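You operate a simulated robot arm through the tools that you are given. There is no shell and no other tool.

You run a simulated robot arm. Do the job below in one go: nothing can be reset, and whatever is moved stays where it is left.

TASK
Swap the slides in the viewer, light it for a look, then switch it off.
Fine: green slide in the viewer, blue slide in the black holder. Where these are worked on the way, their far stop is far enough and under half their travel is too little: switch of the slide viewer.

It is judged by the outcome, as a careful person would: the job done as asked, and still so three seconds after it is handed in. It fails if anything else is knocked over, pushed out of place, dropped, spilled or broken.

THE ROBOT
A 6-joint arm with a two-finger gripper, fixed in place. Base frame: the origin is at the foot of the arm, x ahead of it, y to its left, z up; the work surface is at about z = 0.74. Readings come in m, degrees, newtons and seconds.
With the tool pointing down near the work surface it reaches from about 0.34 to 0.68 m from the base axis. Its first joint turns from -66.0 to 66.0 degrees. Payload 2.45 kg.
The TCP is the grasp point between the finger pads, 0.03 m short of the fingertips. In the tool frame z runs along the fingers and y along their closing line. The gripper opens to 0.106 m. The gripper's body begins 0.079 m behind the TCP.
Orientation is that of the tool frame in the base frame, as [roll, pitch, yaw] about the fixed x, y, z axes, in that order (R = Rz(yaw) Ry(pitch) Rx(roll)). With the fingers straight down and closing along the base's y, the tool's x points along the base's -x, its y along +y and its z along -z.

THE INTERFACE
- The arm moves only by the tool send_rows. Its argument "targets" is a list of rows, each a list of 2 entries, a list of its own where there are three numbers: the shift along the tool's x, y, z in m, then the turn, a rotation vector about the tool's x, y, z in degrees. In form: [[[x, y, z], [ax, ay, az]], ...]. A call has 1 to 20 rows; each row is the pose to reach, as a shift and turn from the pose commanded when the call began, along the tool's axes at that moment. "hand" is the gripper command, from -1 (shut) to 1 (fully open), values between in proportion, set as the call begins (left out, the last holds). A row lasts 0.2 s, in which the tool goes at most 0.05 m and 8.6 degrees; a call with a longer step from one row to the next is refused whole, and so is a gripper value outside its range. Where a pose cannot be reached the arm comes as near as it can. A force on the tool above 40 N (or 10 N above the force at the start of the call, whichever is more), or a blocked arm, ends the call early, and 0.2 s more pass. Each finger travels about 0.153 m/s and halts on what it meets, pressing with about 21 N; the grip force reading is that of the motor and also rises with nothing between the fingers. The clock runs only during rows and for 0.2 s after the last one: add rows that repeat a pose to give the fingers time. The reply holds the time, the measured pose of the TCP, the force on the tool along the base axes, the opening and the grip force, in the units named above and with some noise, with the torque about the TCP (base axes, N m) and any sound that the robot's microphone picked up.
- Cameras (640 x 400 px; columns grow to the right, rows downward): "scene" is fixed at [0.0702, 0.4209, 1.3994]; the picture's right is [-0.69, -0.72, 0.00], its down [-0.50, 0.48, -0.72] and it looks along [0.52, -0.50, -0.69] (base axes); focal length 322 px, centre (320, 200). "wrist" rides on the gripper at [0.076, -0.002, -0.106] in the tool frame; the picture's right is [0.02, 1.00, 0.00], its down [-0.78, 0.02, -0.62] and it looks along [-0.62, 0.01, 0.78] (tool axes); focal length 247 px, centre (320, 200). There is no depth. A picture from a camera that has moved, and an enlarged one, comes with that camera's place and axes in the base frame and with its lens. The place of the scene camera against the robot may be out by one fixed shift of up to 0.018 m in any direction.
- camera(camera): a new picture of that camera. It takes no simulated time.
- enlarge(camera, box): a new picture of the part [left, top, right, bottom] of that camera's present view, enlarged. It takes no simulated time.
- close_job(): hands the job in; it is judged then, once.

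Nothing tells you positions but the pictures and the camera data. Unless the task says otherwise, let go and move clear before handing in.

The tools are called as a command line: name --argument value ..., lists and objects as JSON in quotes. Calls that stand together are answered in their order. send_rows: Moves the arm, as the interface text tells. Its arguments: {"type":"object","properties":{"targets":{"type":"array"},"hand":{"type":"number"}},"required":["targets"]} The other tools are called the same way: camera (camera) takes a picture; enlarge (camera, box) takes an enlarged picture of a part of a camera's view; close_job () hands the job in.

At the start:

```text
time: 0.0
tool_pos: [0.347, 0.253, 1.1498]
orientation: [180.0, 0.0, 179.9]
ft_force: [-0.1, -0.3, 0.1]
moment: [0.01, 0.0, 0.01]
width: 0.1059
grasp_force: 0.0
```

scene: 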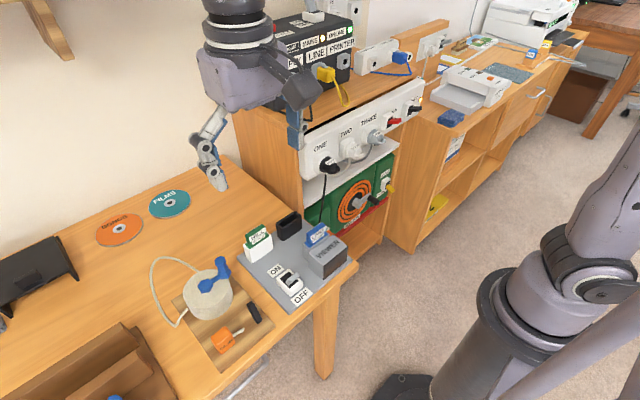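
wrist: 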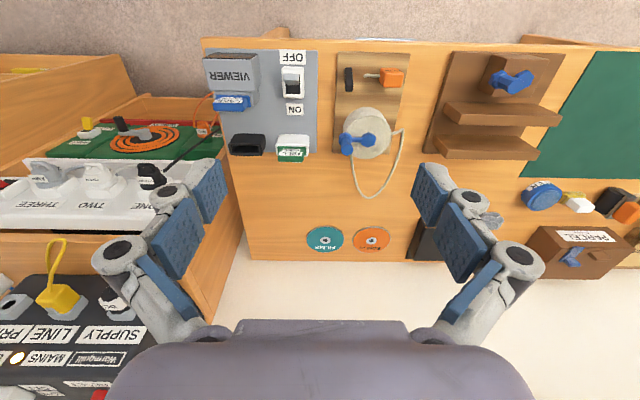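

I see a slide viewer panel on the bench with a blue slide in the viewer, a green slide in a white holder, an empty black holder, and an ON/OFF rocker switch. I'll look closer before moving.

enlarge --camera "wrist" --box '[200, 40, 330, 170]'

enlarge --camera "scene" --box '[220, 190, 380, 320]'

```text
3.08 times, centred on (265, 105) of wrist
camera zoom: at [0.2706, 0.251, 1.254], right [-0.02, 1.0, 0.0], down [0.78, 0.02, 0.62], along [0.62, 0.01, -0.78], focal length 760 px, centre (489, 492)
```

zoom: 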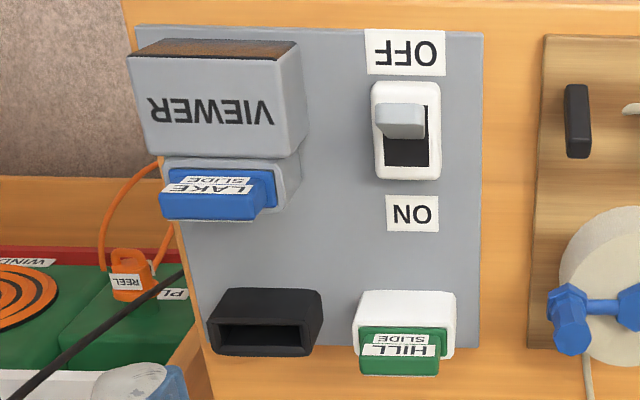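

```text
3.08 times, centred on (300, 255) of scene
camera zoom: at [0.0702, 0.4209, 1.3994], right [-0.69, -0.72, 0.0], down [-0.5, 0.48, -0.72], along [0.52, -0.5, -0.69], focal length 991 px, centre (382, 31)
```

zoom: 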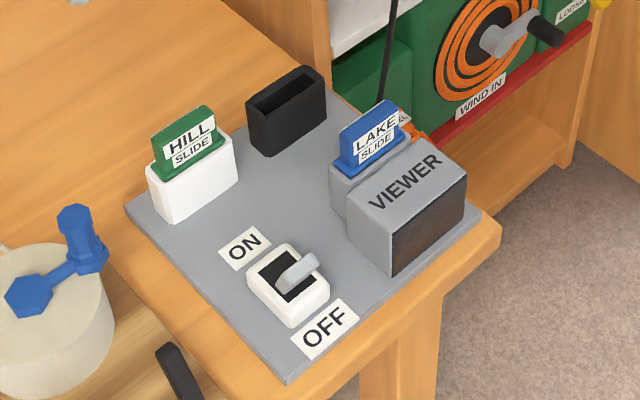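

The switch seems to be near (0.39, 0.20), with the holders further out around x≈0.49. I'll move the wrist camera closer for measurements.

send_rows --targets '[[[0, -0.025, 0.03], [0, 0, 0]], [[0, -0.05, 0.06], [0, 0, 0]], [[0, -0.075, 0.09], [0, 0, 0]], [[0, -0.1, 0.12], [0, 0, 0]], [[0, -0.1, 0.15], [0, 0, 0]], [[0, -0.1, 0.15], [0, 0, 0]]]'

camera --camera "wrist"

camera --camera "scene"

```text
time: 1.4
tool_pos: [0.3455, 0.1522, 0.9975]
orientation: [179.9, 0.0, 179.9]
ft_force: [0.6, -0.1, 0.5]
moment: [0.01, 0.04, 0.01]
width: 0.1061
grasp_force: 0.0
```

```text
taken
camera wrist: at [0.2692, 0.1507, 1.1025], right [-0.02, 1.0, 0.0], down [0.78, 0.02, 0.62], along [0.62, 0.01, -0.78], focal length 247 px, centre (320, 200)
```

wrist: 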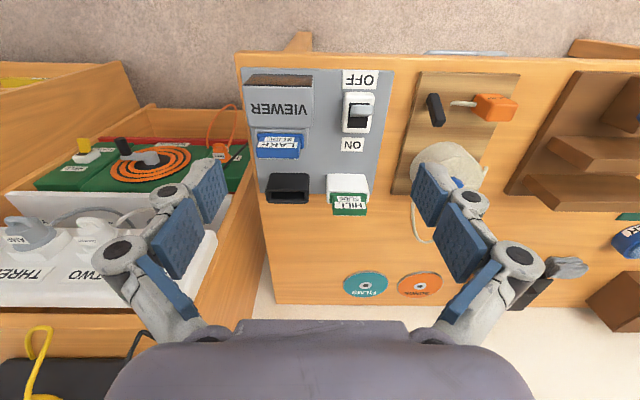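

```text
taken
```

scene: 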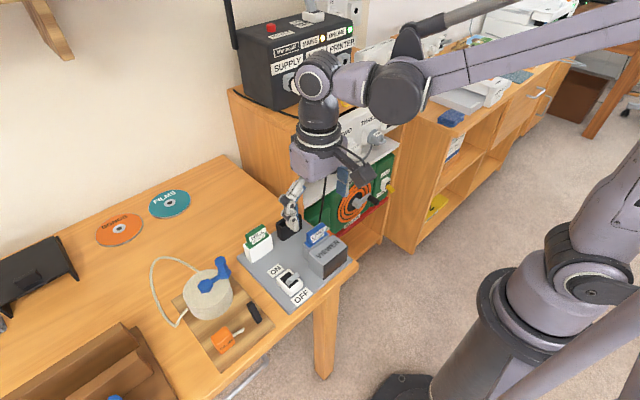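

enlarge --camera "wrist" --box '[230, 60, 400, 220]'

enlarge --camera "wrist" --box '[240, 120, 320, 210]'

enlarge --camera "wrist" --box '[320, 60, 400, 220]'

enlarge --camera "scene" --box '[230, 150, 370, 320]'

```text
2.50 times, centred on (315, 140) of wrist
camera zoom: at [0.2692, 0.1507, 1.1025], right [-0.02, 1.0, 0.0], down [0.78, 0.02, 0.62], along [0.62, 0.01, -0.78], focal length 617 px, centre (332, 350)
```

zoom: 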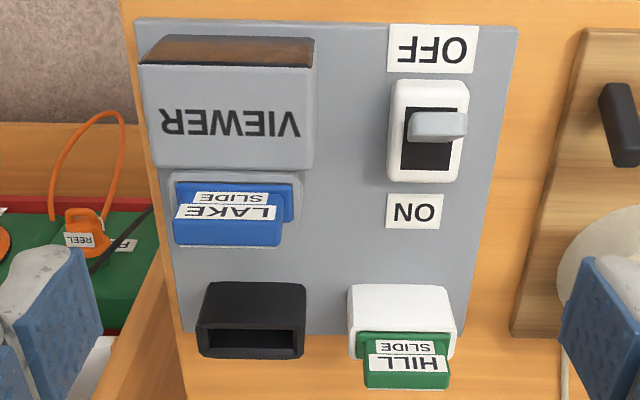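

```text
4.44 times, centred on (280, 165) of wrist
camera zoom: at [0.2692, 0.1507, 1.1025], right [-0.02, 1.0, 0.0], down [0.78, 0.02, 0.62], along [0.62, 0.01, -0.78], focal length 1098 px, centre (498, 356)
```

zoom: 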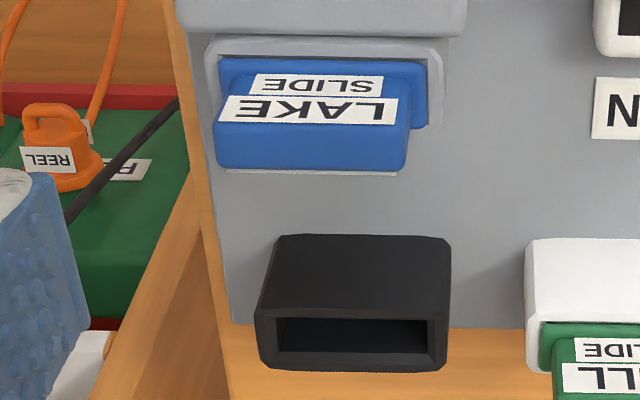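

```text
2.50 times, centred on (360, 140) of wrist
camera zoom: at [0.2692, 0.1507, 1.1025], right [-0.02, 1.0, 0.0], down [0.78, 0.02, 0.62], along [0.62, 0.01, -0.78], focal length 617 px, centre (220, 350)
```

zoom: 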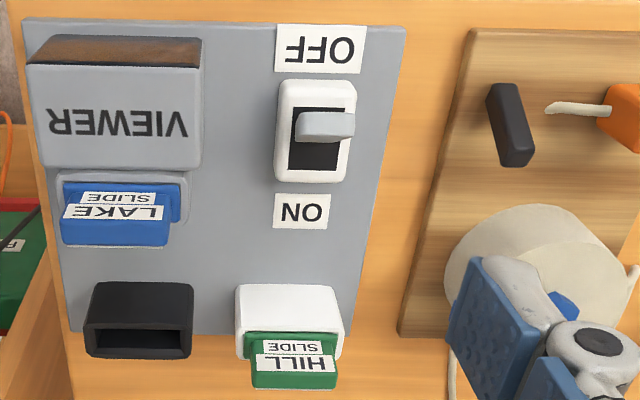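

```text
2.35 times, centred on (300, 235) of scene
camera zoom: at [0.0702, 0.4209, 1.3994], right [-0.69, -0.72, 0.0], down [-0.5, 0.48, -0.72], along [0.52, -0.5, -0.69], focal length 758 px, centre (367, 118)
```

zoom: 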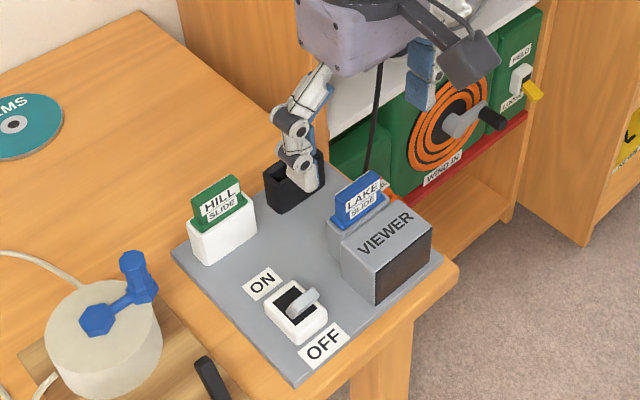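

The slides have narrower tabs on top (≈0.05 wide along y), so a grip along y suits. I'll check the cabinet edge beside the bench for clearance.

enlarge --camera "wrist" --box '[120, 60, 320, 340]'

enlarge --camera "scene" --box '[220, 80, 380, 260]'

```text
1.43 times, centred on (220, 200) of wrist
camera zoom: at [0.2692, 0.1507, 1.1025], right [-0.02, 1.0, 0.0], down [0.78, 0.02, 0.62], along [0.62, 0.01, -0.78], focal length 353 px, centre (463, 200)
```

zoom: 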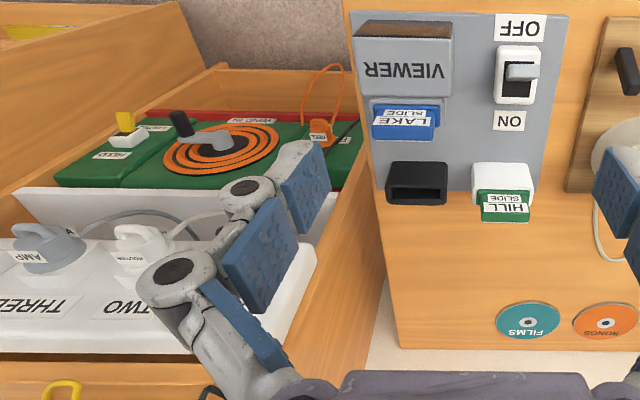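

```text
2.22 times, centred on (300, 170) of scene
camera zoom: at [0.0702, 0.4209, 1.3994], right [-0.69, -0.72, 0.0], down [-0.5, 0.48, -0.72], along [0.52, -0.5, -0.69], focal length 716 px, centre (364, 267)
```

zoom: 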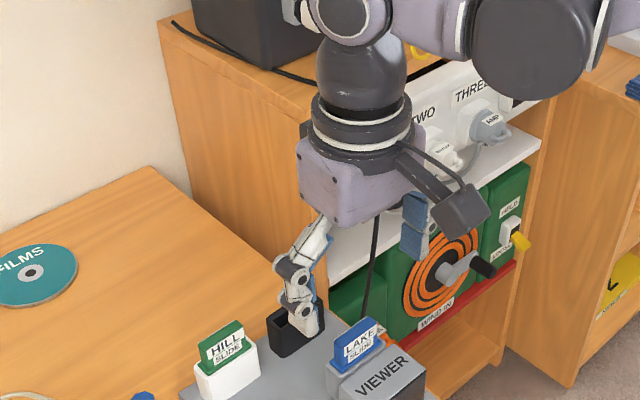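

Bench edge is at y≈0.043 and the cabinet starts around x≥0.55, y≤0.035, so there's clearance at the black holder. Moving in for a closer view of the blue slide.

send_rows --targets '[[[-0.004, -0.017, 0.027], [0, 0, 0]], [[-0.009, -0.034, 0.054], [0, 0, 0]], [[-0.013, -0.05, 0.08], [0, 0, 0]], [[-0.013, -0.05, 0.08], [0, 0, 0]]]'

camera --camera "wrist"

enlarge --camera "wrist" --box '[250, 80, 410, 220]'

enlarge --camera "wrist" --box '[230, 180, 430, 300]'

```text
time: 2.4
tool_pos: [0.3575, 0.1021, 0.9189]
orientation: [180.0, 0.0, -180.0]
ft_force: [0.8, 0.0, -0.8]
moment: [0.01, -0.01, -0.01]
width: 0.106
grasp_force: 0.0
```

```text
taken
camera wrist: at [0.2822, 0.101, 1.0245], right [-0.02, 1.0, 0.0], down [0.78, 0.02, 0.62], along [0.62, 0.01, -0.78], focal length 247 px, centre (320, 200)
```

wrist: 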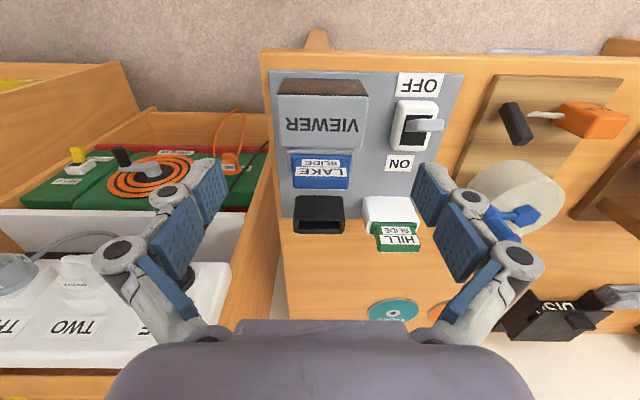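

```text
2.86 times, centred on (330, 150) of wrist
camera zoom: at [0.2822, 0.101, 1.0245], right [-0.02, 1.0, 0.0], down [0.78, 0.02, 0.62], along [0.62, 0.01, -0.78], focal length 706 px, centre (291, 343)
```

zoom: 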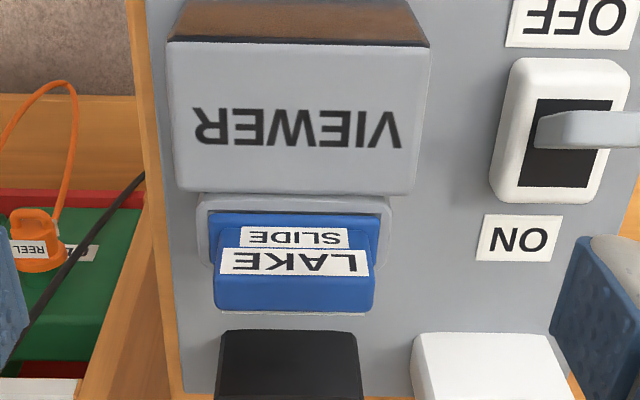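

```text
3.20 times, centred on (330, 240) of wrist
camera zoom: at [0.2822, 0.101, 1.0245], right [-0.02, 1.0, 0.0], down [0.78, 0.02, 0.62], along [0.62, 0.01, -0.78], focal length 790 px, centre (288, 72)
```

zoom: 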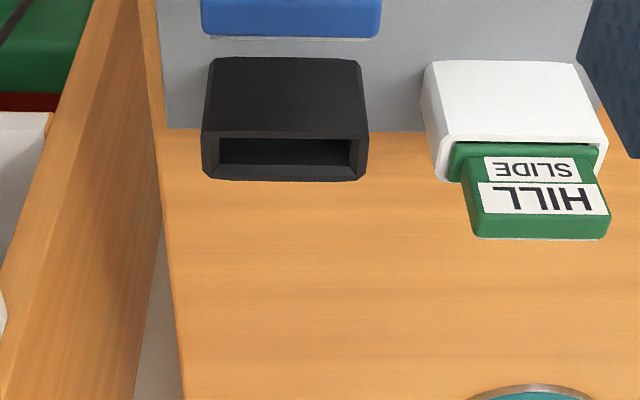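

The blue tab's centre is about (0.406, 0.104), top at z≈0.845; green is about (0.507, 0.201), top at z≈0.831; the black holder is about (0.504, 0.104) with its rim at z≈0.80. Next I'll take a near-vertical view of the holders to refine this.

send_rows --targets '[[[0, 0, -0.03], [0, 0, 0]], [[-0.04, 0.01, -0.03], [0, 0, 0]], [[-0.08, 0.02, -0.03], [0, 0, 0]], [[-0.12, 0.03, -0.03], [0, 0, 0]], [[-0.16, 0.04, -0.03], [0, 0, 0]], [[-0.19, 0.047, -0.03], [0, 0, 0]], [[-0.19, 0.047, -0.03], [0, 0, 0]]]'

camera --camera "wrist"

enlarge --camera "wrist" --box '[240, 20, 420, 130]'

camera --camera "scene"

```text
time: 4.0
tool_pos: [0.5447, 0.1517, 0.9489]
orientation: [-180.0, 0.0, -180.0]
ft_force: [-0.3, -0.5, 0.7]
moment: [-0.02, -0.01, -0.01]
width: 0.106
grasp_force: 0.1
```

```text
taken
camera wrist: at [0.4699, 0.1488, 1.0544], right [-0.02, 1.0, 0.0], down [0.78, 0.02, 0.62], along [0.62, 0.01, -0.78], focal length 247 px, centre (320, 200)
```

wrist: 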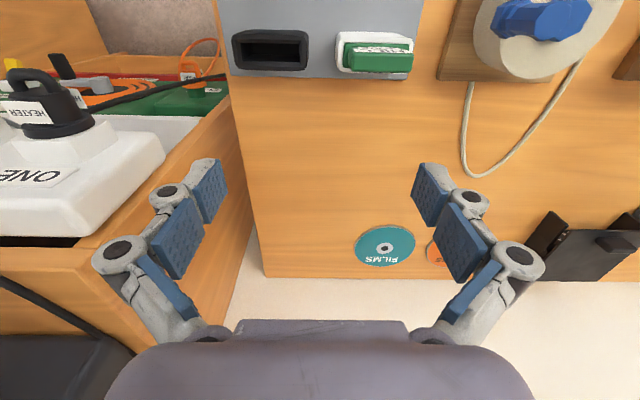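

```text
3.56 times, centred on (330, 75) of wrist
camera zoom: at [0.4699, 0.1488, 1.0544], right [-0.02, 1.0, 0.0], down [0.78, 0.02, 0.62], along [0.62, 0.01, -0.78], focal length 878 px, centre (284, 644)
```

zoom: 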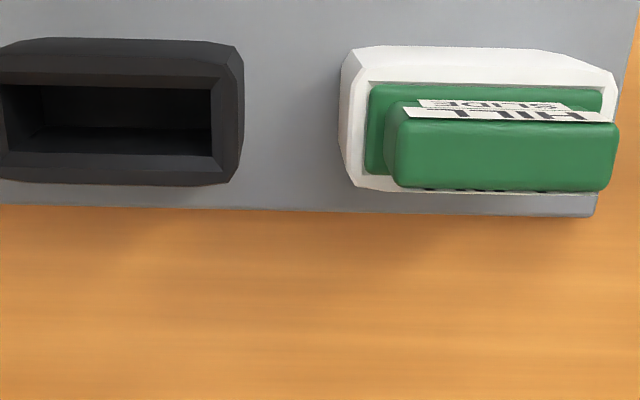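

```text
taken
```

scene: 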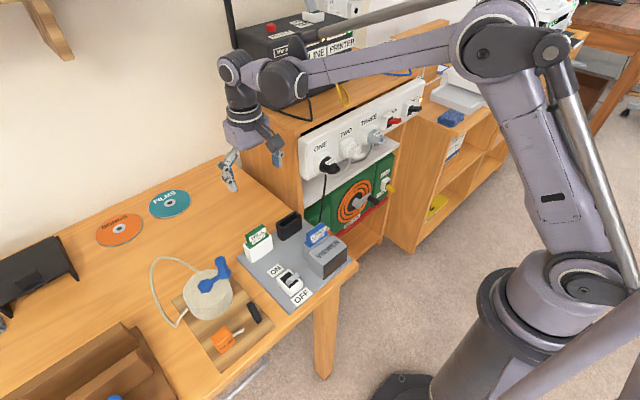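

The near-vertical view confirms black slot centre near (0.505, 0.103) and green near (0.507, 0.200). I'll zoom each for exact slot and slide sizes.

enlarge --camera "wrist" --box '[225, 20, 315, 80]'

enlarge --camera "wrist" --box '[330, 20, 420, 80]'

```text
6.67 times, centred on (270, 50) of wrist
camera zoom: at [0.4699, 0.1488, 1.0544], right [-0.02, 1.0, 0.0], down [0.78, 0.02, 0.62], along [0.62, 0.01, -0.78], focal length 1646 px, centre (653, 1200)
```

zoom: 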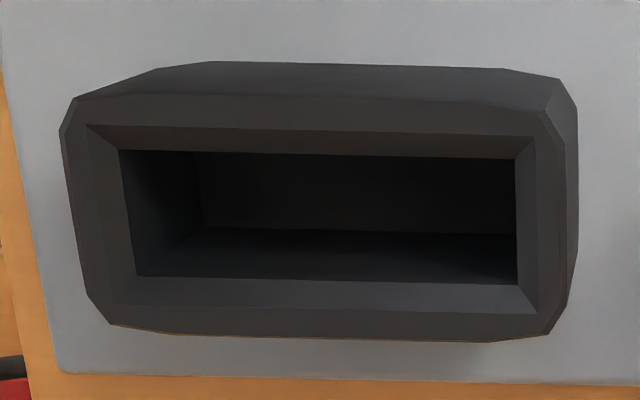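

```text
6.67 times, centred on (375, 50) of wrist
camera zoom: at [0.4699, 0.1488, 1.0544], right [-0.02, 1.0, 0.0], down [0.78, 0.02, 0.62], along [0.62, 0.01, -0.78], focal length 1646 px, centre (-47, 1200)
```

zoom: 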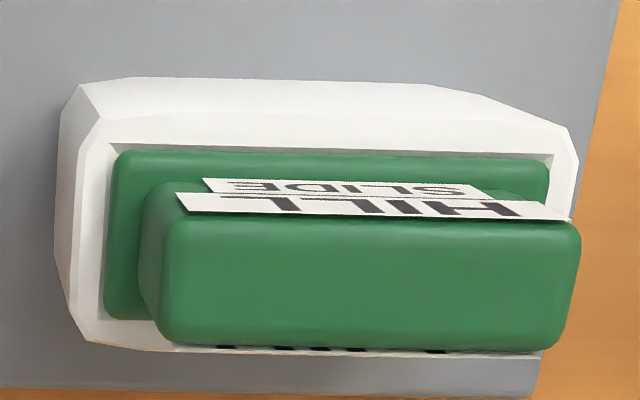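

The slots have generous chamfers (inner ≈0.053×0.015), and the slides carry a flange that rests on the rim with a ~0.03 tall tab to grip. I'll move above the blue slide at (0.406, 0.104).

send_rows --targets '[[[0.036, -0.011, 0], [0, 0, 0]], [[0.072, -0.023, 0], [0, 0, 0]], [[0.108, -0.034, 0], [0, 0, 0]], [[0.144, -0.046, 0], [0, 0, 0]], [[0.144, -0.046, 0.02], [0, 0, 0]], [[0.144, -0.046, 0.03], [0, 0, 0]], [[0.144, -0.046, 0.03], [0, 0, 0]], [[0.144, -0.046, 0.03], [0, 0, 0]]]' --hand 0.7

camera --camera "wrist"

enlarge --camera "wrist" --box '[240, 40, 420, 160]'

```text
time: 5.8
tool_pos: [0.4069, 0.1045, 0.9185]
orientation: [180.0, 0.1, -180.0]
ft_force: [0.2, -0.5, 0.4]
moment: [0.0, 0.03, 0.04]
width: 0.0899
grasp_force: 0.1
```

```text
taken
camera wrist: at [0.3301, 0.1023, 1.0238], right [-0.02, 1.0, 0.0], down [0.78, 0.02, 0.62], along [0.62, 0.01, -0.78], focal length 247 px, centre (320, 200)
```

wrist: 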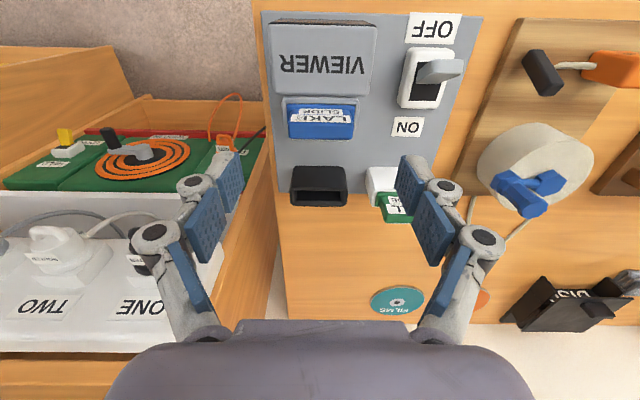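

```text
3.33 times, centred on (330, 100) of wrist
camera zoom: at [0.3301, 0.1023, 1.0238], right [-0.02, 1.0, 0.0], down [0.78, 0.02, 0.62], along [0.62, 0.01, -0.78], focal length 823 px, centre (287, 533)
```

zoom: 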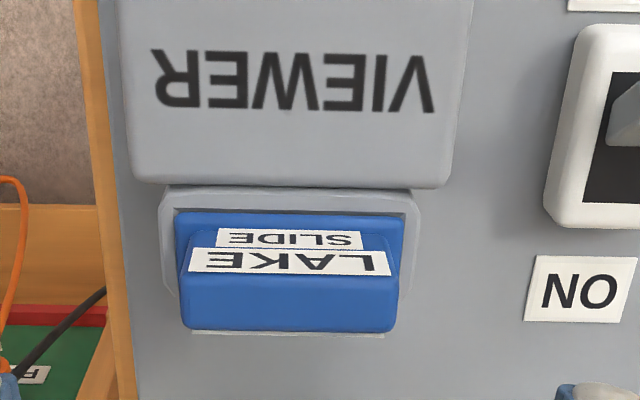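

The blue tab is centred at (0.405, 0.1035) and the tool lines up. Descending to put the fingers beside the tab, then gripping.

send_rows --targets '[[[0.001, 0, 0.02], [0, 0, 0]], [[0.001, -0.0005, 0.04], [0, 0, 0]], [[0.001, -0.0005, 0.055], [0, 0, 0]], [[0.001, -0.0005, 0.064], [0, 0, 0]], [[0.001, -0.0005, 0.064], [0, 0, 0]]]'

camera --camera "wrist"

camera --camera "scene"

enlarge --camera "scene" --box '[270, 180, 370, 290]'

```text
time: 7.0
tool_pos: [0.4022, 0.1047, 0.8547]
orientation: [-180.0, 0.0, 180.0]
ft_force: [-0.3, 0.8, -0.5]
moment: [-0.04, 0.04, 0.03]
width: 0.0901
grasp_force: 0.0
```

```text
taken
camera wrist: at [0.3265, 0.1028, 0.96], right [-0.02, 1.0, 0.0], down [0.78, 0.02, 0.62], along [0.62, 0.01, -0.78], focal length 247 px, centre (320, 200)
```

wrist: 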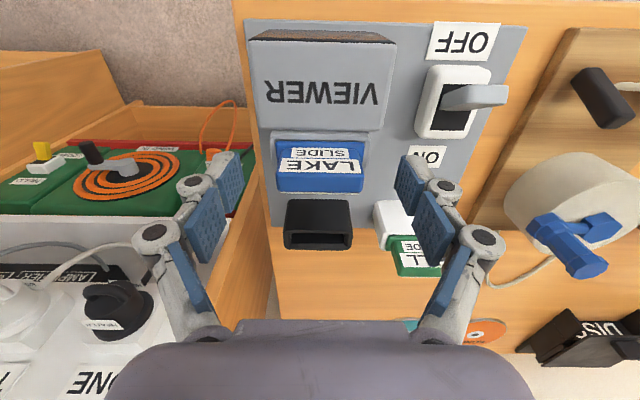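

```text
taken
```

scene: 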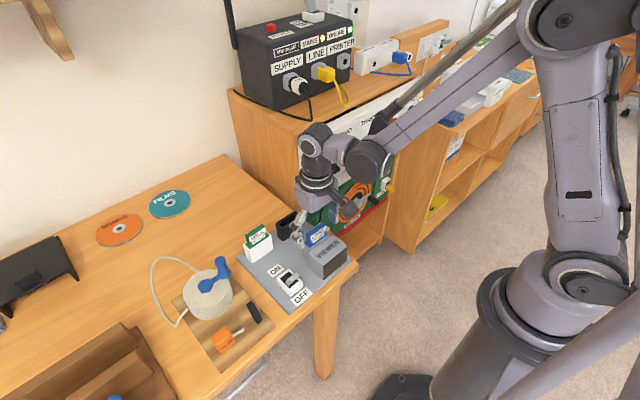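

```text
3.64 times, centred on (320, 235) of scene
camera zoom: at [0.0702, 0.4209, 1.3994], right [-0.69, -0.72, 0.0], down [-0.5, 0.48, -0.72], along [0.52, -0.5, -0.69], focal length 1171 px, centre (320, 73)
```

zoom: 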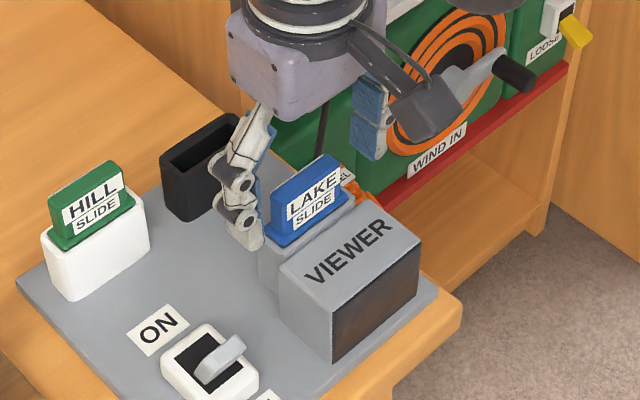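

Fingers straddle the tab, about 3 mm short in x. I'll shift slightly and close the grip.

send_rows --targets '[[[-0.003, -0.0005, 0], [0, 0, 0]], [[-0.003, -0.0005, 0], [0, 0, 0]]]'

send_rows --targets '[[[0, 0, 0], [0, 0, 0]], [[0, 0, 0], [0, 0, 0]], [[0, 0, 0], [0, 0, 0]]]' --hand -1

camera --camera "wrist"

enlarge --camera "scene" --box '[270, 180, 370, 290]'

```text
time: 7.6
tool_pos: [0.4058, 0.104, 0.8557]
orientation: [180.0, 0.0, 180.0]
ft_force: [-0.9, 0.1, -0.9]
moment: [-0.01, 0.0, 0.02]
width: 0.09
grasp_force: 0.0
```

```text
time: 8.4
tool_pos: [0.4058, 0.1049, 0.8562]
orientation: [179.9, 0.0, 180.0]
ft_force: [0.6, 4.6, 8.9]
moment: [0.23, -0.01, -0.04]
width: 0.0487
grasp_force: 21.0
```

```text
taken
camera wrist: at [0.3298, 0.1024, 0.961], right [-0.02, 1.0, 0.0], down [0.78, 0.02, 0.62], along [0.62, 0.01, -0.78], focal length 247 px, centre (320, 200)
```

wrist: 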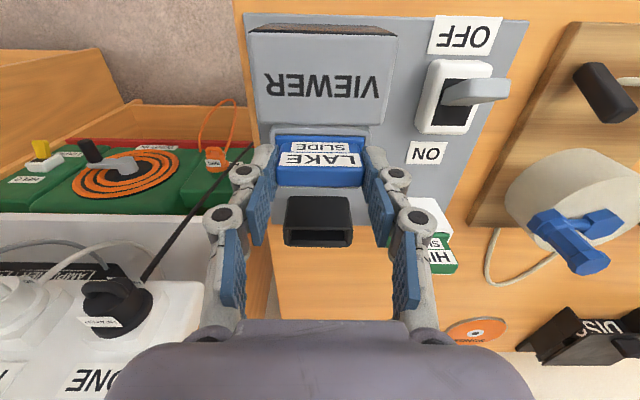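

```text
3.64 times, centred on (320, 235) of scene
camera zoom: at [0.0701, 0.421, 1.3994], right [-0.69, -0.72, 0.0], down [-0.5, 0.48, -0.72], along [0.52, -0.5, -0.69], focal length 1171 px, centre (320, 73)
```

zoom: 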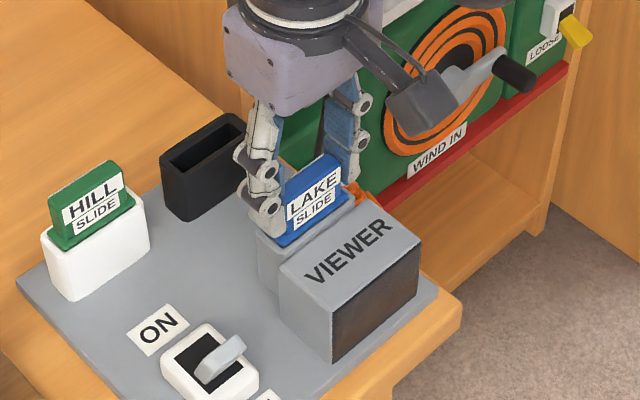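

The tab is gripped (width 0.0487, 21 N). Lifting straight up.

send_rows --targets '[[[0, 0, -0.01], [0, 0, 0]], [[0, 0, -0.025], [0, 0, 0]], [[0, 0, -0.045], [0, 0, 0]], [[0, 0, -0.065], [0, 0, 0]], [[0, 0, -0.09], [0, 0, 0]], [[0, 0, -0.09], [0, 0, 0]]]'

camera --camera "wrist"

camera --camera "scene"

enlarge --camera "scene" --box '[240, 140, 380, 290]'

```text
time: 9.8
tool_pos: [0.4087, 0.1044, 0.9443]
orientation: [-179.9, 0.1, 180.0]
ft_force: [-0.3, 0.3, -0.4]
moment: [-0.03, 0.01, -0.02]
width: 0.0492
grasp_force: 20.9
```

```text
taken
camera wrist: at [0.3331, 0.1017, 1.0506], right [-0.02, 1.0, 0.0], down [0.78, 0.02, 0.62], along [0.62, 0.01, -0.78], focal length 247 px, centre (320, 200)
```

wrist: 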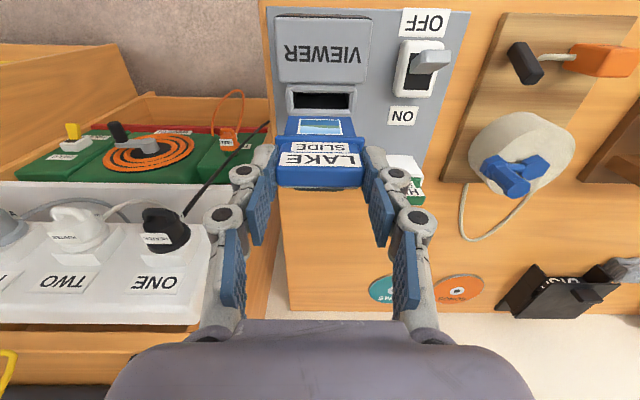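

```text
taken
```

scene: 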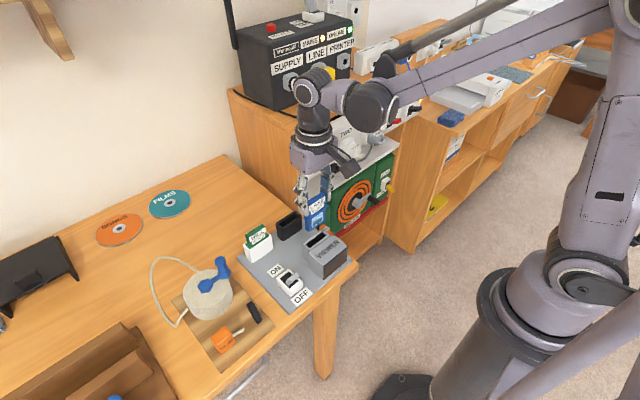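

```text
2.67 times, centred on (310, 215) of scene
camera zoom: at [0.0702, 0.4209, 1.3994], right [-0.69, -0.72, 0.0], down [-0.5, 0.48, -0.72], along [0.52, -0.5, -0.69], focal length 859 px, centre (347, 160)
```

zoom: 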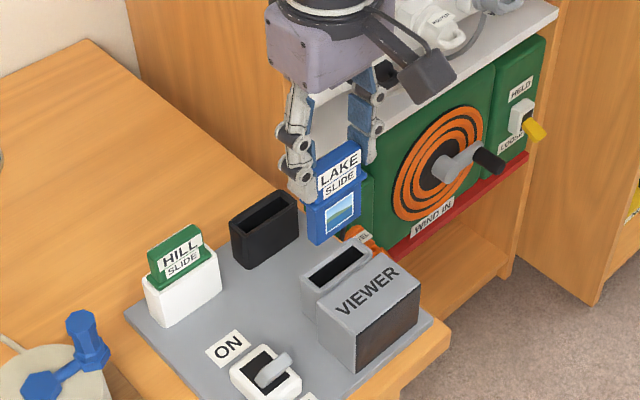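

The blue slide is out. I'll measure the now-open viewer slot and the held slide.

enlarge --camera "wrist" --box '[270, 75, 370, 195]'

enlarge --camera "wrist" --box '[275, 80, 365, 130]'

```text
3.33 times, centred on (320, 135) of wrist
camera zoom: at [0.3331, 0.1017, 1.0506], right [-0.02, 1.0, 0.0], down [0.78, 0.02, 0.62], along [0.62, 0.01, -0.78], focal length 823 px, centre (320, 417)
```

zoom: 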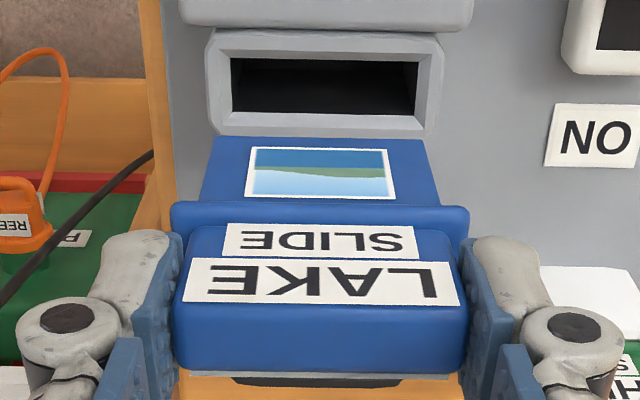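

```text
7.11 times, centred on (320, 105) of wrist
camera zoom: at [0.3331, 0.1017, 1.0506], right [-0.02, 1.0, 0.0], down [0.78, 0.02, 0.62], along [0.62, 0.01, -0.78], focal length 1756 px, centre (320, 876)
```

zoom: 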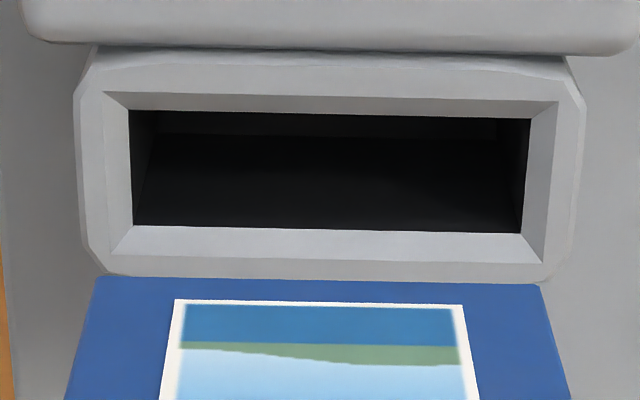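

Viewer slot centre is (0.4054, 0.1033) with rim z≈0.81; the black slot is 0.100 further in x at the same y. Moving the blue slide over the black holder.

send_rows --targets '[[[-0.025, 0, 0], [0, 0, 0]], [[-0.05, 0, 0], [0, 0, 0]], [[-0.075, 0, 0], [0, 0, 0]], [[-0.1, 0, 0], [0, 0, 0]], [[-0.1, 0, 0.02], [0, 0, 0]], [[-0.1, 0, 0.02], [0, 0, 0]], [[-0.1, 0, 0.02], [0, 0, 0]]]'

camera --camera "wrist"

enlarge --camera "wrist" --box '[260, 75, 380, 195]'

enlarge --camera "scene" --box '[220, 120, 380, 280]'

```text
time: 11.4
tool_pos: [0.5079, 0.1042, 0.9222]
orientation: [180.0, 0.0, -180.0]
ft_force: [-0.2, 1.0, -0.1]
moment: [0.01, 0.02, 0.02]
width: 0.0491
grasp_force: 21.1
```

```text
taken
camera wrist: at [0.4315, 0.1013, 1.028], right [-0.02, 1.0, 0.0], down [0.78, 0.02, 0.62], along [0.62, 0.01, -0.78], focal length 247 px, centre (320, 200)
```

wrist: 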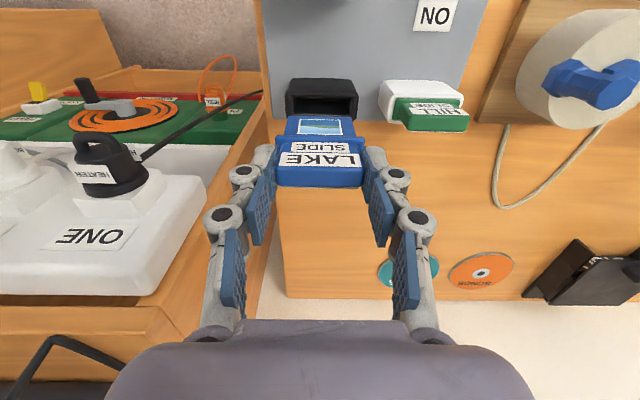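

```text
3.33 times, centred on (320, 135) of wrist
camera zoom: at [0.4315, 0.1013, 1.028], right [-0.02, 1.0, 0.0], down [0.78, 0.02, 0.62], along [0.62, 0.01, -0.78], focal length 823 px, centre (320, 417)
```

zoom: 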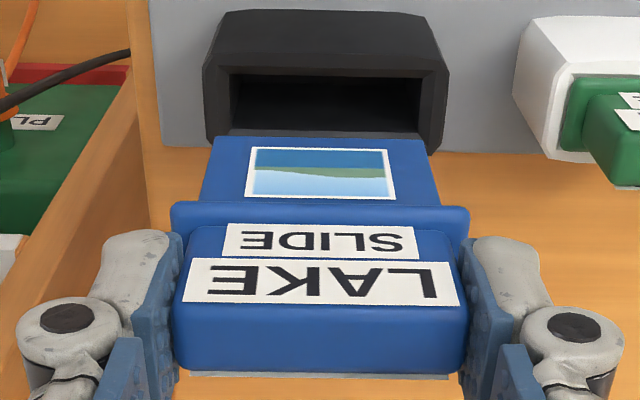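

```text
2.50 times, centred on (300, 200) of scene
camera zoom: at [0.0702, 0.4209, 1.3994], right [-0.69, -0.72, 0.0], down [-0.5, 0.48, -0.72], along [0.52, -0.5, -0.69], focal length 805 px, centre (370, 200)
```

zoom: 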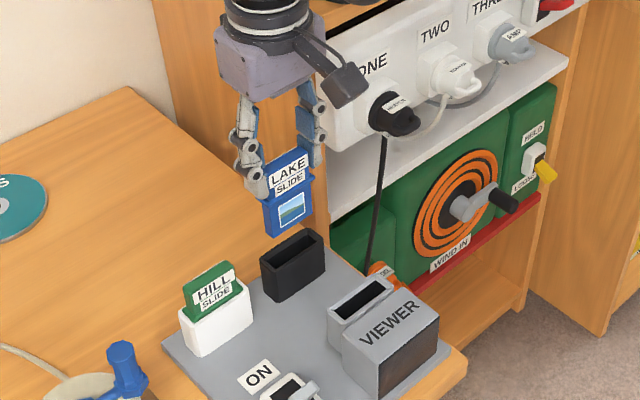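

Position reads about 1.5 mm high in x. Descending partway to just above the rim and rechecking.

send_rows --targets '[[[0, 0, 0.015], [0, 0, 0]], [[0, 0, 0.03], [0, 0, 0]], [[0, 0, 0.03], [0, 0, 0]], [[0, 0, 0.03], [0, 0, 0]]]'

enlarge --camera "wrist" --box '[260, 75, 380, 195]'

enlarge --camera "scene" --box '[250, 160, 330, 250]'

```text
time: 12.4
tool_pos: [0.5079, 0.1032, 0.8925]
orientation: [-179.9, 0.0, 179.9]
ft_force: [0.6, 0.6, 0.0]
moment: [-0.02, -0.03, 0.0]
width: 0.0488
grasp_force: 20.8
```

```text
3.33 times, centred on (320, 135) of wrist
camera zoom: at [0.4322, 0.101, 0.9979], right [-0.02, 1.0, 0.0], down [0.78, 0.02, 0.62], along [0.62, 0.01, -0.78], focal length 823 px, centre (320, 417)
```

zoom: 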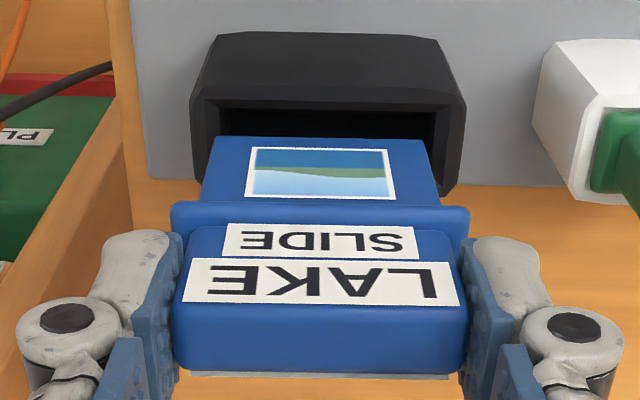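

```text
4.44 times, centred on (290, 205) of scene
camera zoom: at [0.0702, 0.4209, 1.3994], right [-0.69, -0.72, 0.0], down [-0.5, 0.48, -0.72], along [0.52, -0.5, -0.69], focal length 1432 px, centre (453, 178)
```

zoom: 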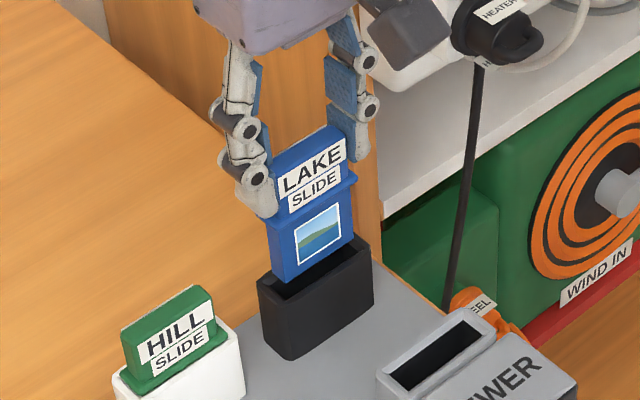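

The slide bottom is right above the slot; I'll correct x by 2 mm and begin insertion.

send_rows --targets '[[[0.002, 0.0005, 0.0], [0, 0, 0]], [[0.002, 0.0005, 0.005], [0, 0, 0]], [[0.002, 0.0005, 0.01], [0, 0, 0]], [[0.002, 0.0005, 0.015], [0, 0, 0]], [[0.002, 0.0005, 0.02], [0, 0, 0]], [[0.002, 0.0005, 0.02], [0, 0, 0]]]'

enlarge --camera "wrist" --box '[260, 75, 380, 195]'

enlarge --camera "scene" --box '[250, 160, 330, 250]'

```text
time: 13.8
tool_pos: [0.5058, 0.1031, 0.8738]
orientation: [179.9, 0.0, 180.0]
ft_force: [0.3, 4.1, 0.6]
moment: [0.23, 0.02, 0.01]
width: 0.0488
grasp_force: 20.8
```

```text
3.33 times, centred on (320, 135) of wrist
camera zoom: at [0.4301, 0.1011, 0.9797], right [-0.02, 1.0, 0.0], down [0.78, 0.02, 0.62], along [0.62, 0.01, -0.78], focal length 823 px, centre (320, 417)
```

zoom: 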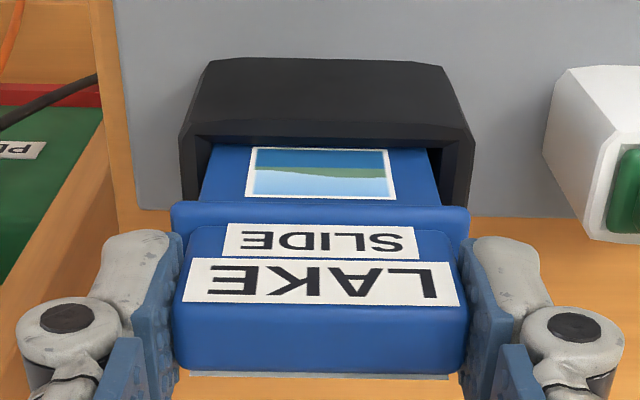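

```text
4.44 times, centred on (290, 205) of scene
camera zoom: at [0.0702, 0.421, 1.3994], right [-0.69, -0.72, 0.0], down [-0.5, 0.48, -0.72], along [0.52, -0.5, -0.69], focal length 1432 px, centre (453, 178)
```

zoom: 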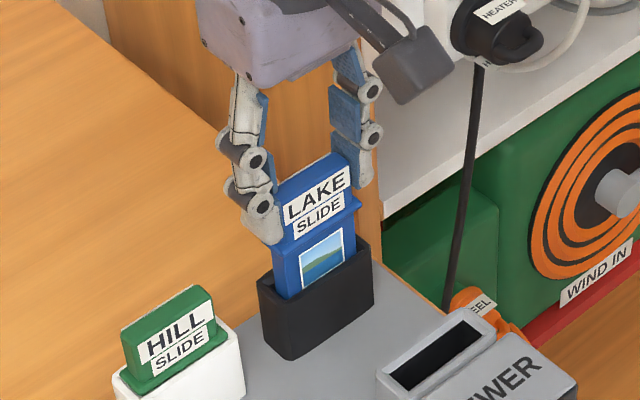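

It's entering the slot, with a small +y side force; I'll nudge +y 1 mm and go down to seat.

send_rows --targets '[[[0, 0.001, 0.005], [0, 0, 0]], [[0, 0.001, 0.01], [0, 0, 0]], [[0, 0.001, 0.015], [0, 0, 0]], [[0, 0.001, 0.02], [0, 0, 0]], [[0, 0.001, 0.024], [0, 0, 0]], [[0, 0.001, 0.028], [0, 0, 0]], [[0, 0.001, 0.028], [0, 0, 0]]]'

enlarge --camera "wrist" --box '[260, 75, 380, 195]'

enlarge --camera "scene" --box '[250, 160, 330, 250]'

```text
time: 15.4
tool_pos: [0.5055, 0.1055, 0.8477]
orientation: [180.0, -0.1, 180.0]
ft_force: [0.7, 0.0, -0.6]
moment: [-0.01, 0.01, -0.01]
width: 0.0488
grasp_force: 20.8
```

```text
3.33 times, centred on (320, 135) of wrist
camera zoom: at [0.4297, 0.1023, 0.9521], right [-0.02, 1.0, 0.0], down [0.78, 0.02, 0.62], along [0.62, 0.01, -0.78], focal length 823 px, centre (320, 417)
```

zoom: 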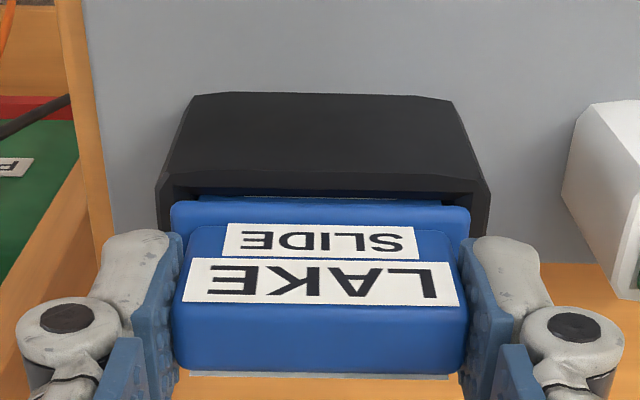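

```text
4.44 times, centred on (290, 205) of scene
camera zoom: at [0.0702, 0.4209, 1.3994], right [-0.69, -0.72, 0.0], down [-0.5, 0.48, -0.72], along [0.52, -0.5, -0.69], focal length 1432 px, centre (453, 178)
```

zoom: 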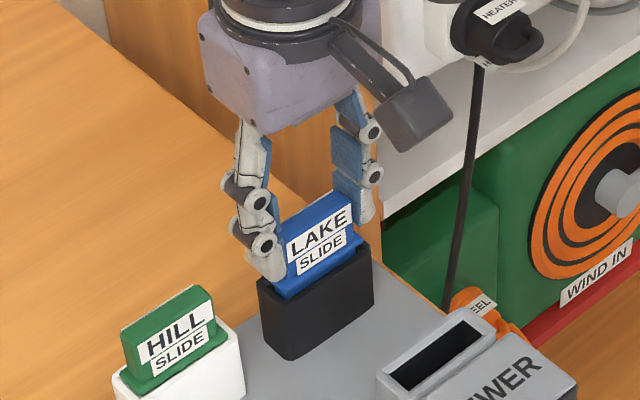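

Nearly seated; a few more millimetres down until contact.

send_rows --targets '[[[0, -0.0005, 0.002], [0, 0, 0]], [[0, -0.0005, 0.004], [0, 0, 0]], [[0, -0.0005, 0.005], [0, 0, 0]], [[0, -0.0005, 0.005], [0, 0, 0]]]'

enlarge --camera "wrist" --box '[260, 75, 380, 195]'

enlarge --camera "scene" --box '[250, 160, 330, 250]'

```text
time: 16.4
tool_pos: [0.5049, 0.1037, 0.8419]
orientation: [179.9, 0.2, -180.0]
ft_force: [2.0, 0.8, 16.0]
moment: [-0.06, -0.08, -0.09]
width: 0.0491
grasp_force: 21.0
```

```text
3.33 times, centred on (320, 135) of wrist
camera zoom: at [0.4294, 0.1019, 0.9471], right [-0.02, 1.0, 0.0], down [0.78, 0.02, 0.62], along [0.62, 0.01, -0.78], focal length 823 px, centre (320, 417)
```

zoom: 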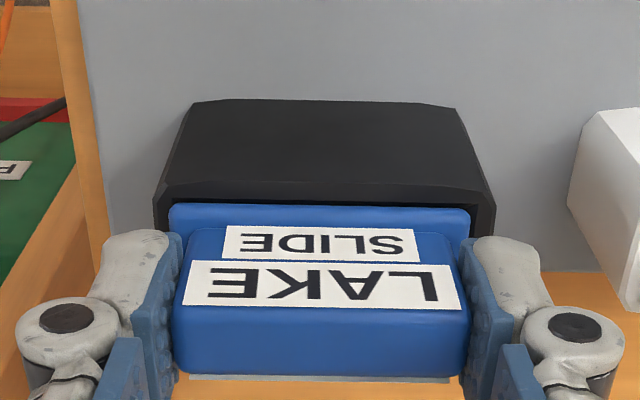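

```text
4.44 times, centred on (290, 205) of scene
camera zoom: at [0.07, 0.4209, 1.3995], right [-0.69, -0.72, 0.0], down [-0.5, 0.48, -0.72], along [0.52, -0.5, -0.69], focal length 1432 px, centre (453, 178)
```

zoom: 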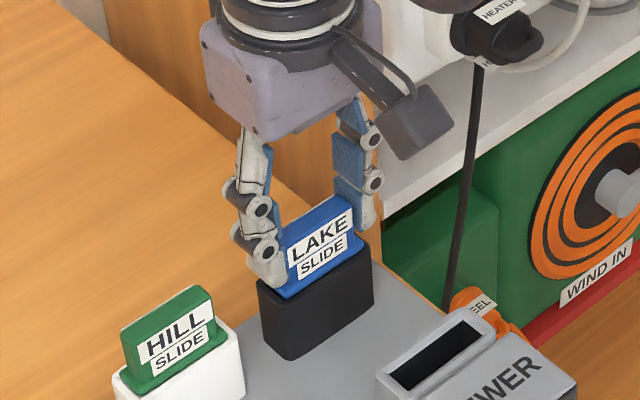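

Contact at z=0.842 (16 N), matching green's seating height. Releasing with a limited opening and rising.

send_rows --targets '[[[0, 0, -0.001], [0, 0, 0]], [[0, 0, -0.001], [0, 0, 0]], [[0, 0, -0.001], [0, 0, 0]]]' --hand 0.32

send_rows --targets '[[[0, 0, -0.015], [0, 0, 0]], [[0, 0, -0.04], [0, 0, 0]], [[0, 0, -0.07], [0, 0, 0]], [[0, 0, -0.07], [0, 0, 0]]]'

camera --camera "wrist"

enlarge --camera "scene" --box '[220, 160, 360, 310]'

```text
time: 17.2
tool_pos: [0.5057, 0.103, 0.8436]
orientation: [-180.0, 0.0, -179.9]
ft_force: [-0.4, -0.1, -0.5]
moment: [0.02, -0.01, 0.02]
width: 0.0699
grasp_force: 0.0
```

```text
time: 18.2
tool_pos: [0.5057, 0.1039, 0.9123]
orientation: [-179.9, 0.1, 180.0]
ft_force: [0.4, -0.3, -0.4]
moment: [-0.01, -0.02, 0.03]
width: 0.0699
grasp_force: 0.1
```

```text
taken
camera wrist: at [0.429, 0.1012, 1.0174], right [-0.02, 1.0, 0.0], down [0.78, 0.02, 0.62], along [0.62, 0.01, -0.78], focal length 247 px, centre (320, 200)
```

wrist: 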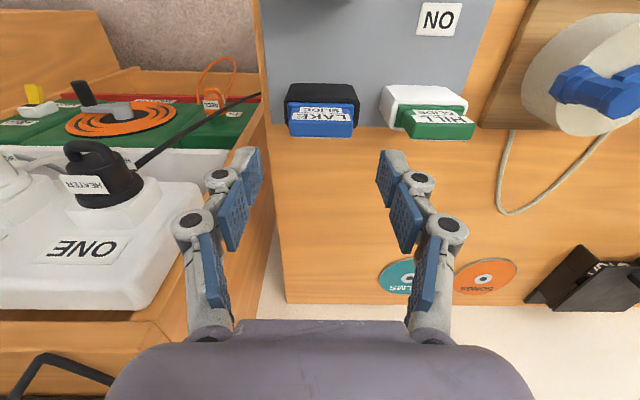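

```text
2.67 times, centred on (290, 235) of scene
camera zoom: at [0.0702, 0.4209, 1.3994], right [-0.69, -0.72, 0.0], down [-0.5, 0.48, -0.72], along [0.52, -0.5, -0.69], focal length 859 px, centre (400, 107)
```

zoom: 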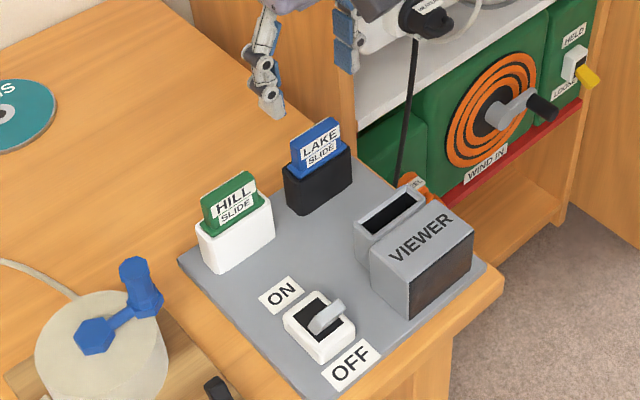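

Blue is seated in the black holder. Moving over the green slide at about (0.5065, 0.200).

send_rows --targets '[[[0, 0.032, 0], [0, 0, 0]], [[0, 0.064, 0], [0, 0, 0]], [[0, 0.096, 0], [0, 0, 0]], [[0, 0.096, 0], [0, 0, 0]], [[0, 0.096, 0], [0, 0, 0]]]' --hand 0.45

camera --camera "wrist"

enlarge --camera "wrist" --box '[250, 60, 400, 160]'

```text
time: 19.4
tool_pos: [0.507, 0.201, 0.9093]
orientation: [-180.0, 0.0, 180.0]
ft_force: [-1.2, 1.1, 0.4]
moment: [-0.02, -0.04, -0.01]
width: 0.0769
grasp_force: 0.1
```

```text
taken
camera wrist: at [0.431, 0.198, 1.0141], right [-0.02, 1.0, 0.0], down [0.78, 0.02, 0.62], along [0.62, 0.01, -0.78], focal length 247 px, centre (320, 200)
```

wrist: 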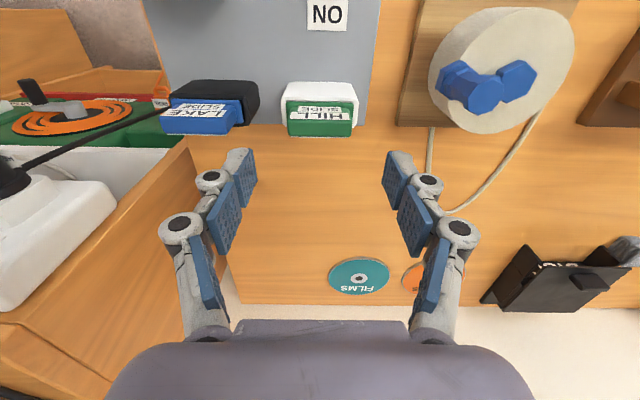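

```text
4.00 times, centred on (325, 110) of wrist
camera zoom: at [0.431, 0.198, 1.0141], right [-0.02, 1.0, 0.0], down [0.78, 0.02, 0.62], along [0.62, 0.01, -0.78], focal length 988 px, centre (300, 560)
```

zoom: 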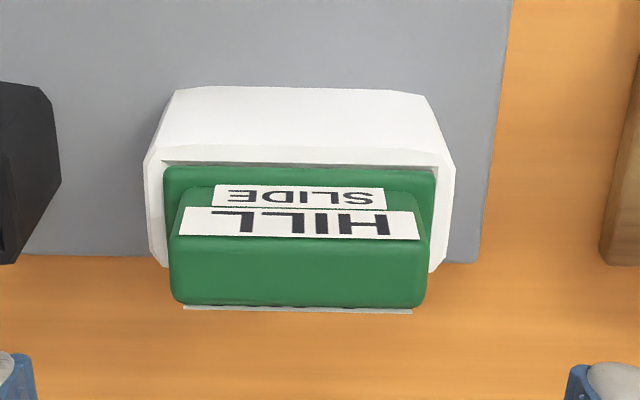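

Green tab centre measures (0.506, 0.199). Descending to z≈0.844 around it.

send_rows --targets '[[[0, -0.0012, 0.02], [0, 0, 0]], [[0, -0.0012, 0.04], [0, 0, 0]], [[0, -0.0012, 0.055], [0, 0, 0]], [[0, -0.0012, 0.0645], [0, 0, 0]], [[0, -0.0012, 0.0645], [0, 0, 0]], [[0, -0.0012, 0.0645], [0, 0, 0]]]'

camera --camera "wrist"

enlarge --camera "scene" --box '[220, 180, 330, 290]'

```text
time: 20.8
tool_pos: [0.5041, 0.1985, 0.8478]
orientation: [-179.9, 0.0, 179.9]
ft_force: [-0.5, -0.8, 0.3]
moment: [-0.02, 0.02, 0.01]
width: 0.0768
grasp_force: 0.0
```

```text
taken
camera wrist: at [0.4285, 0.1968, 0.9531], right [-0.02, 1.0, 0.0], down [0.78, 0.02, 0.62], along [0.62, 0.01, -0.78], focal length 247 px, centre (320, 200)
```

wrist: 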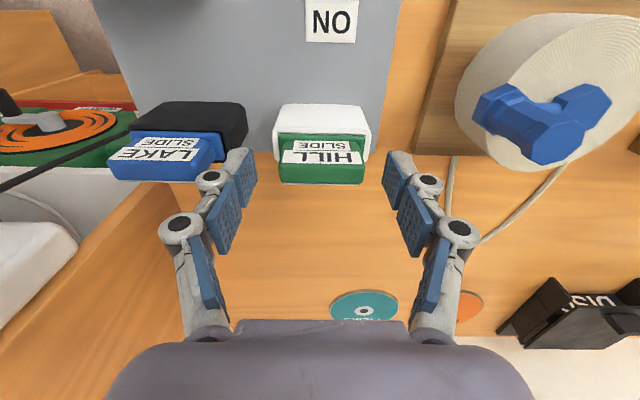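

```text
3.64 times, centred on (275, 235) of scene
camera zoom: at [0.0702, 0.4209, 1.3994], right [-0.69, -0.72, 0.0], down [-0.5, 0.48, -0.72], along [0.52, -0.5, -0.69], focal length 1171 px, centre (484, 73)
```

zoom: 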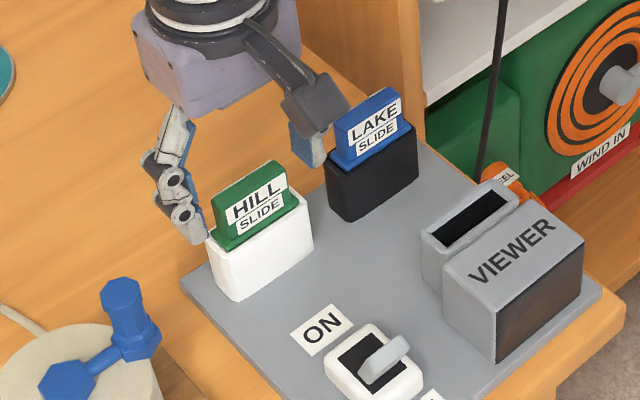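

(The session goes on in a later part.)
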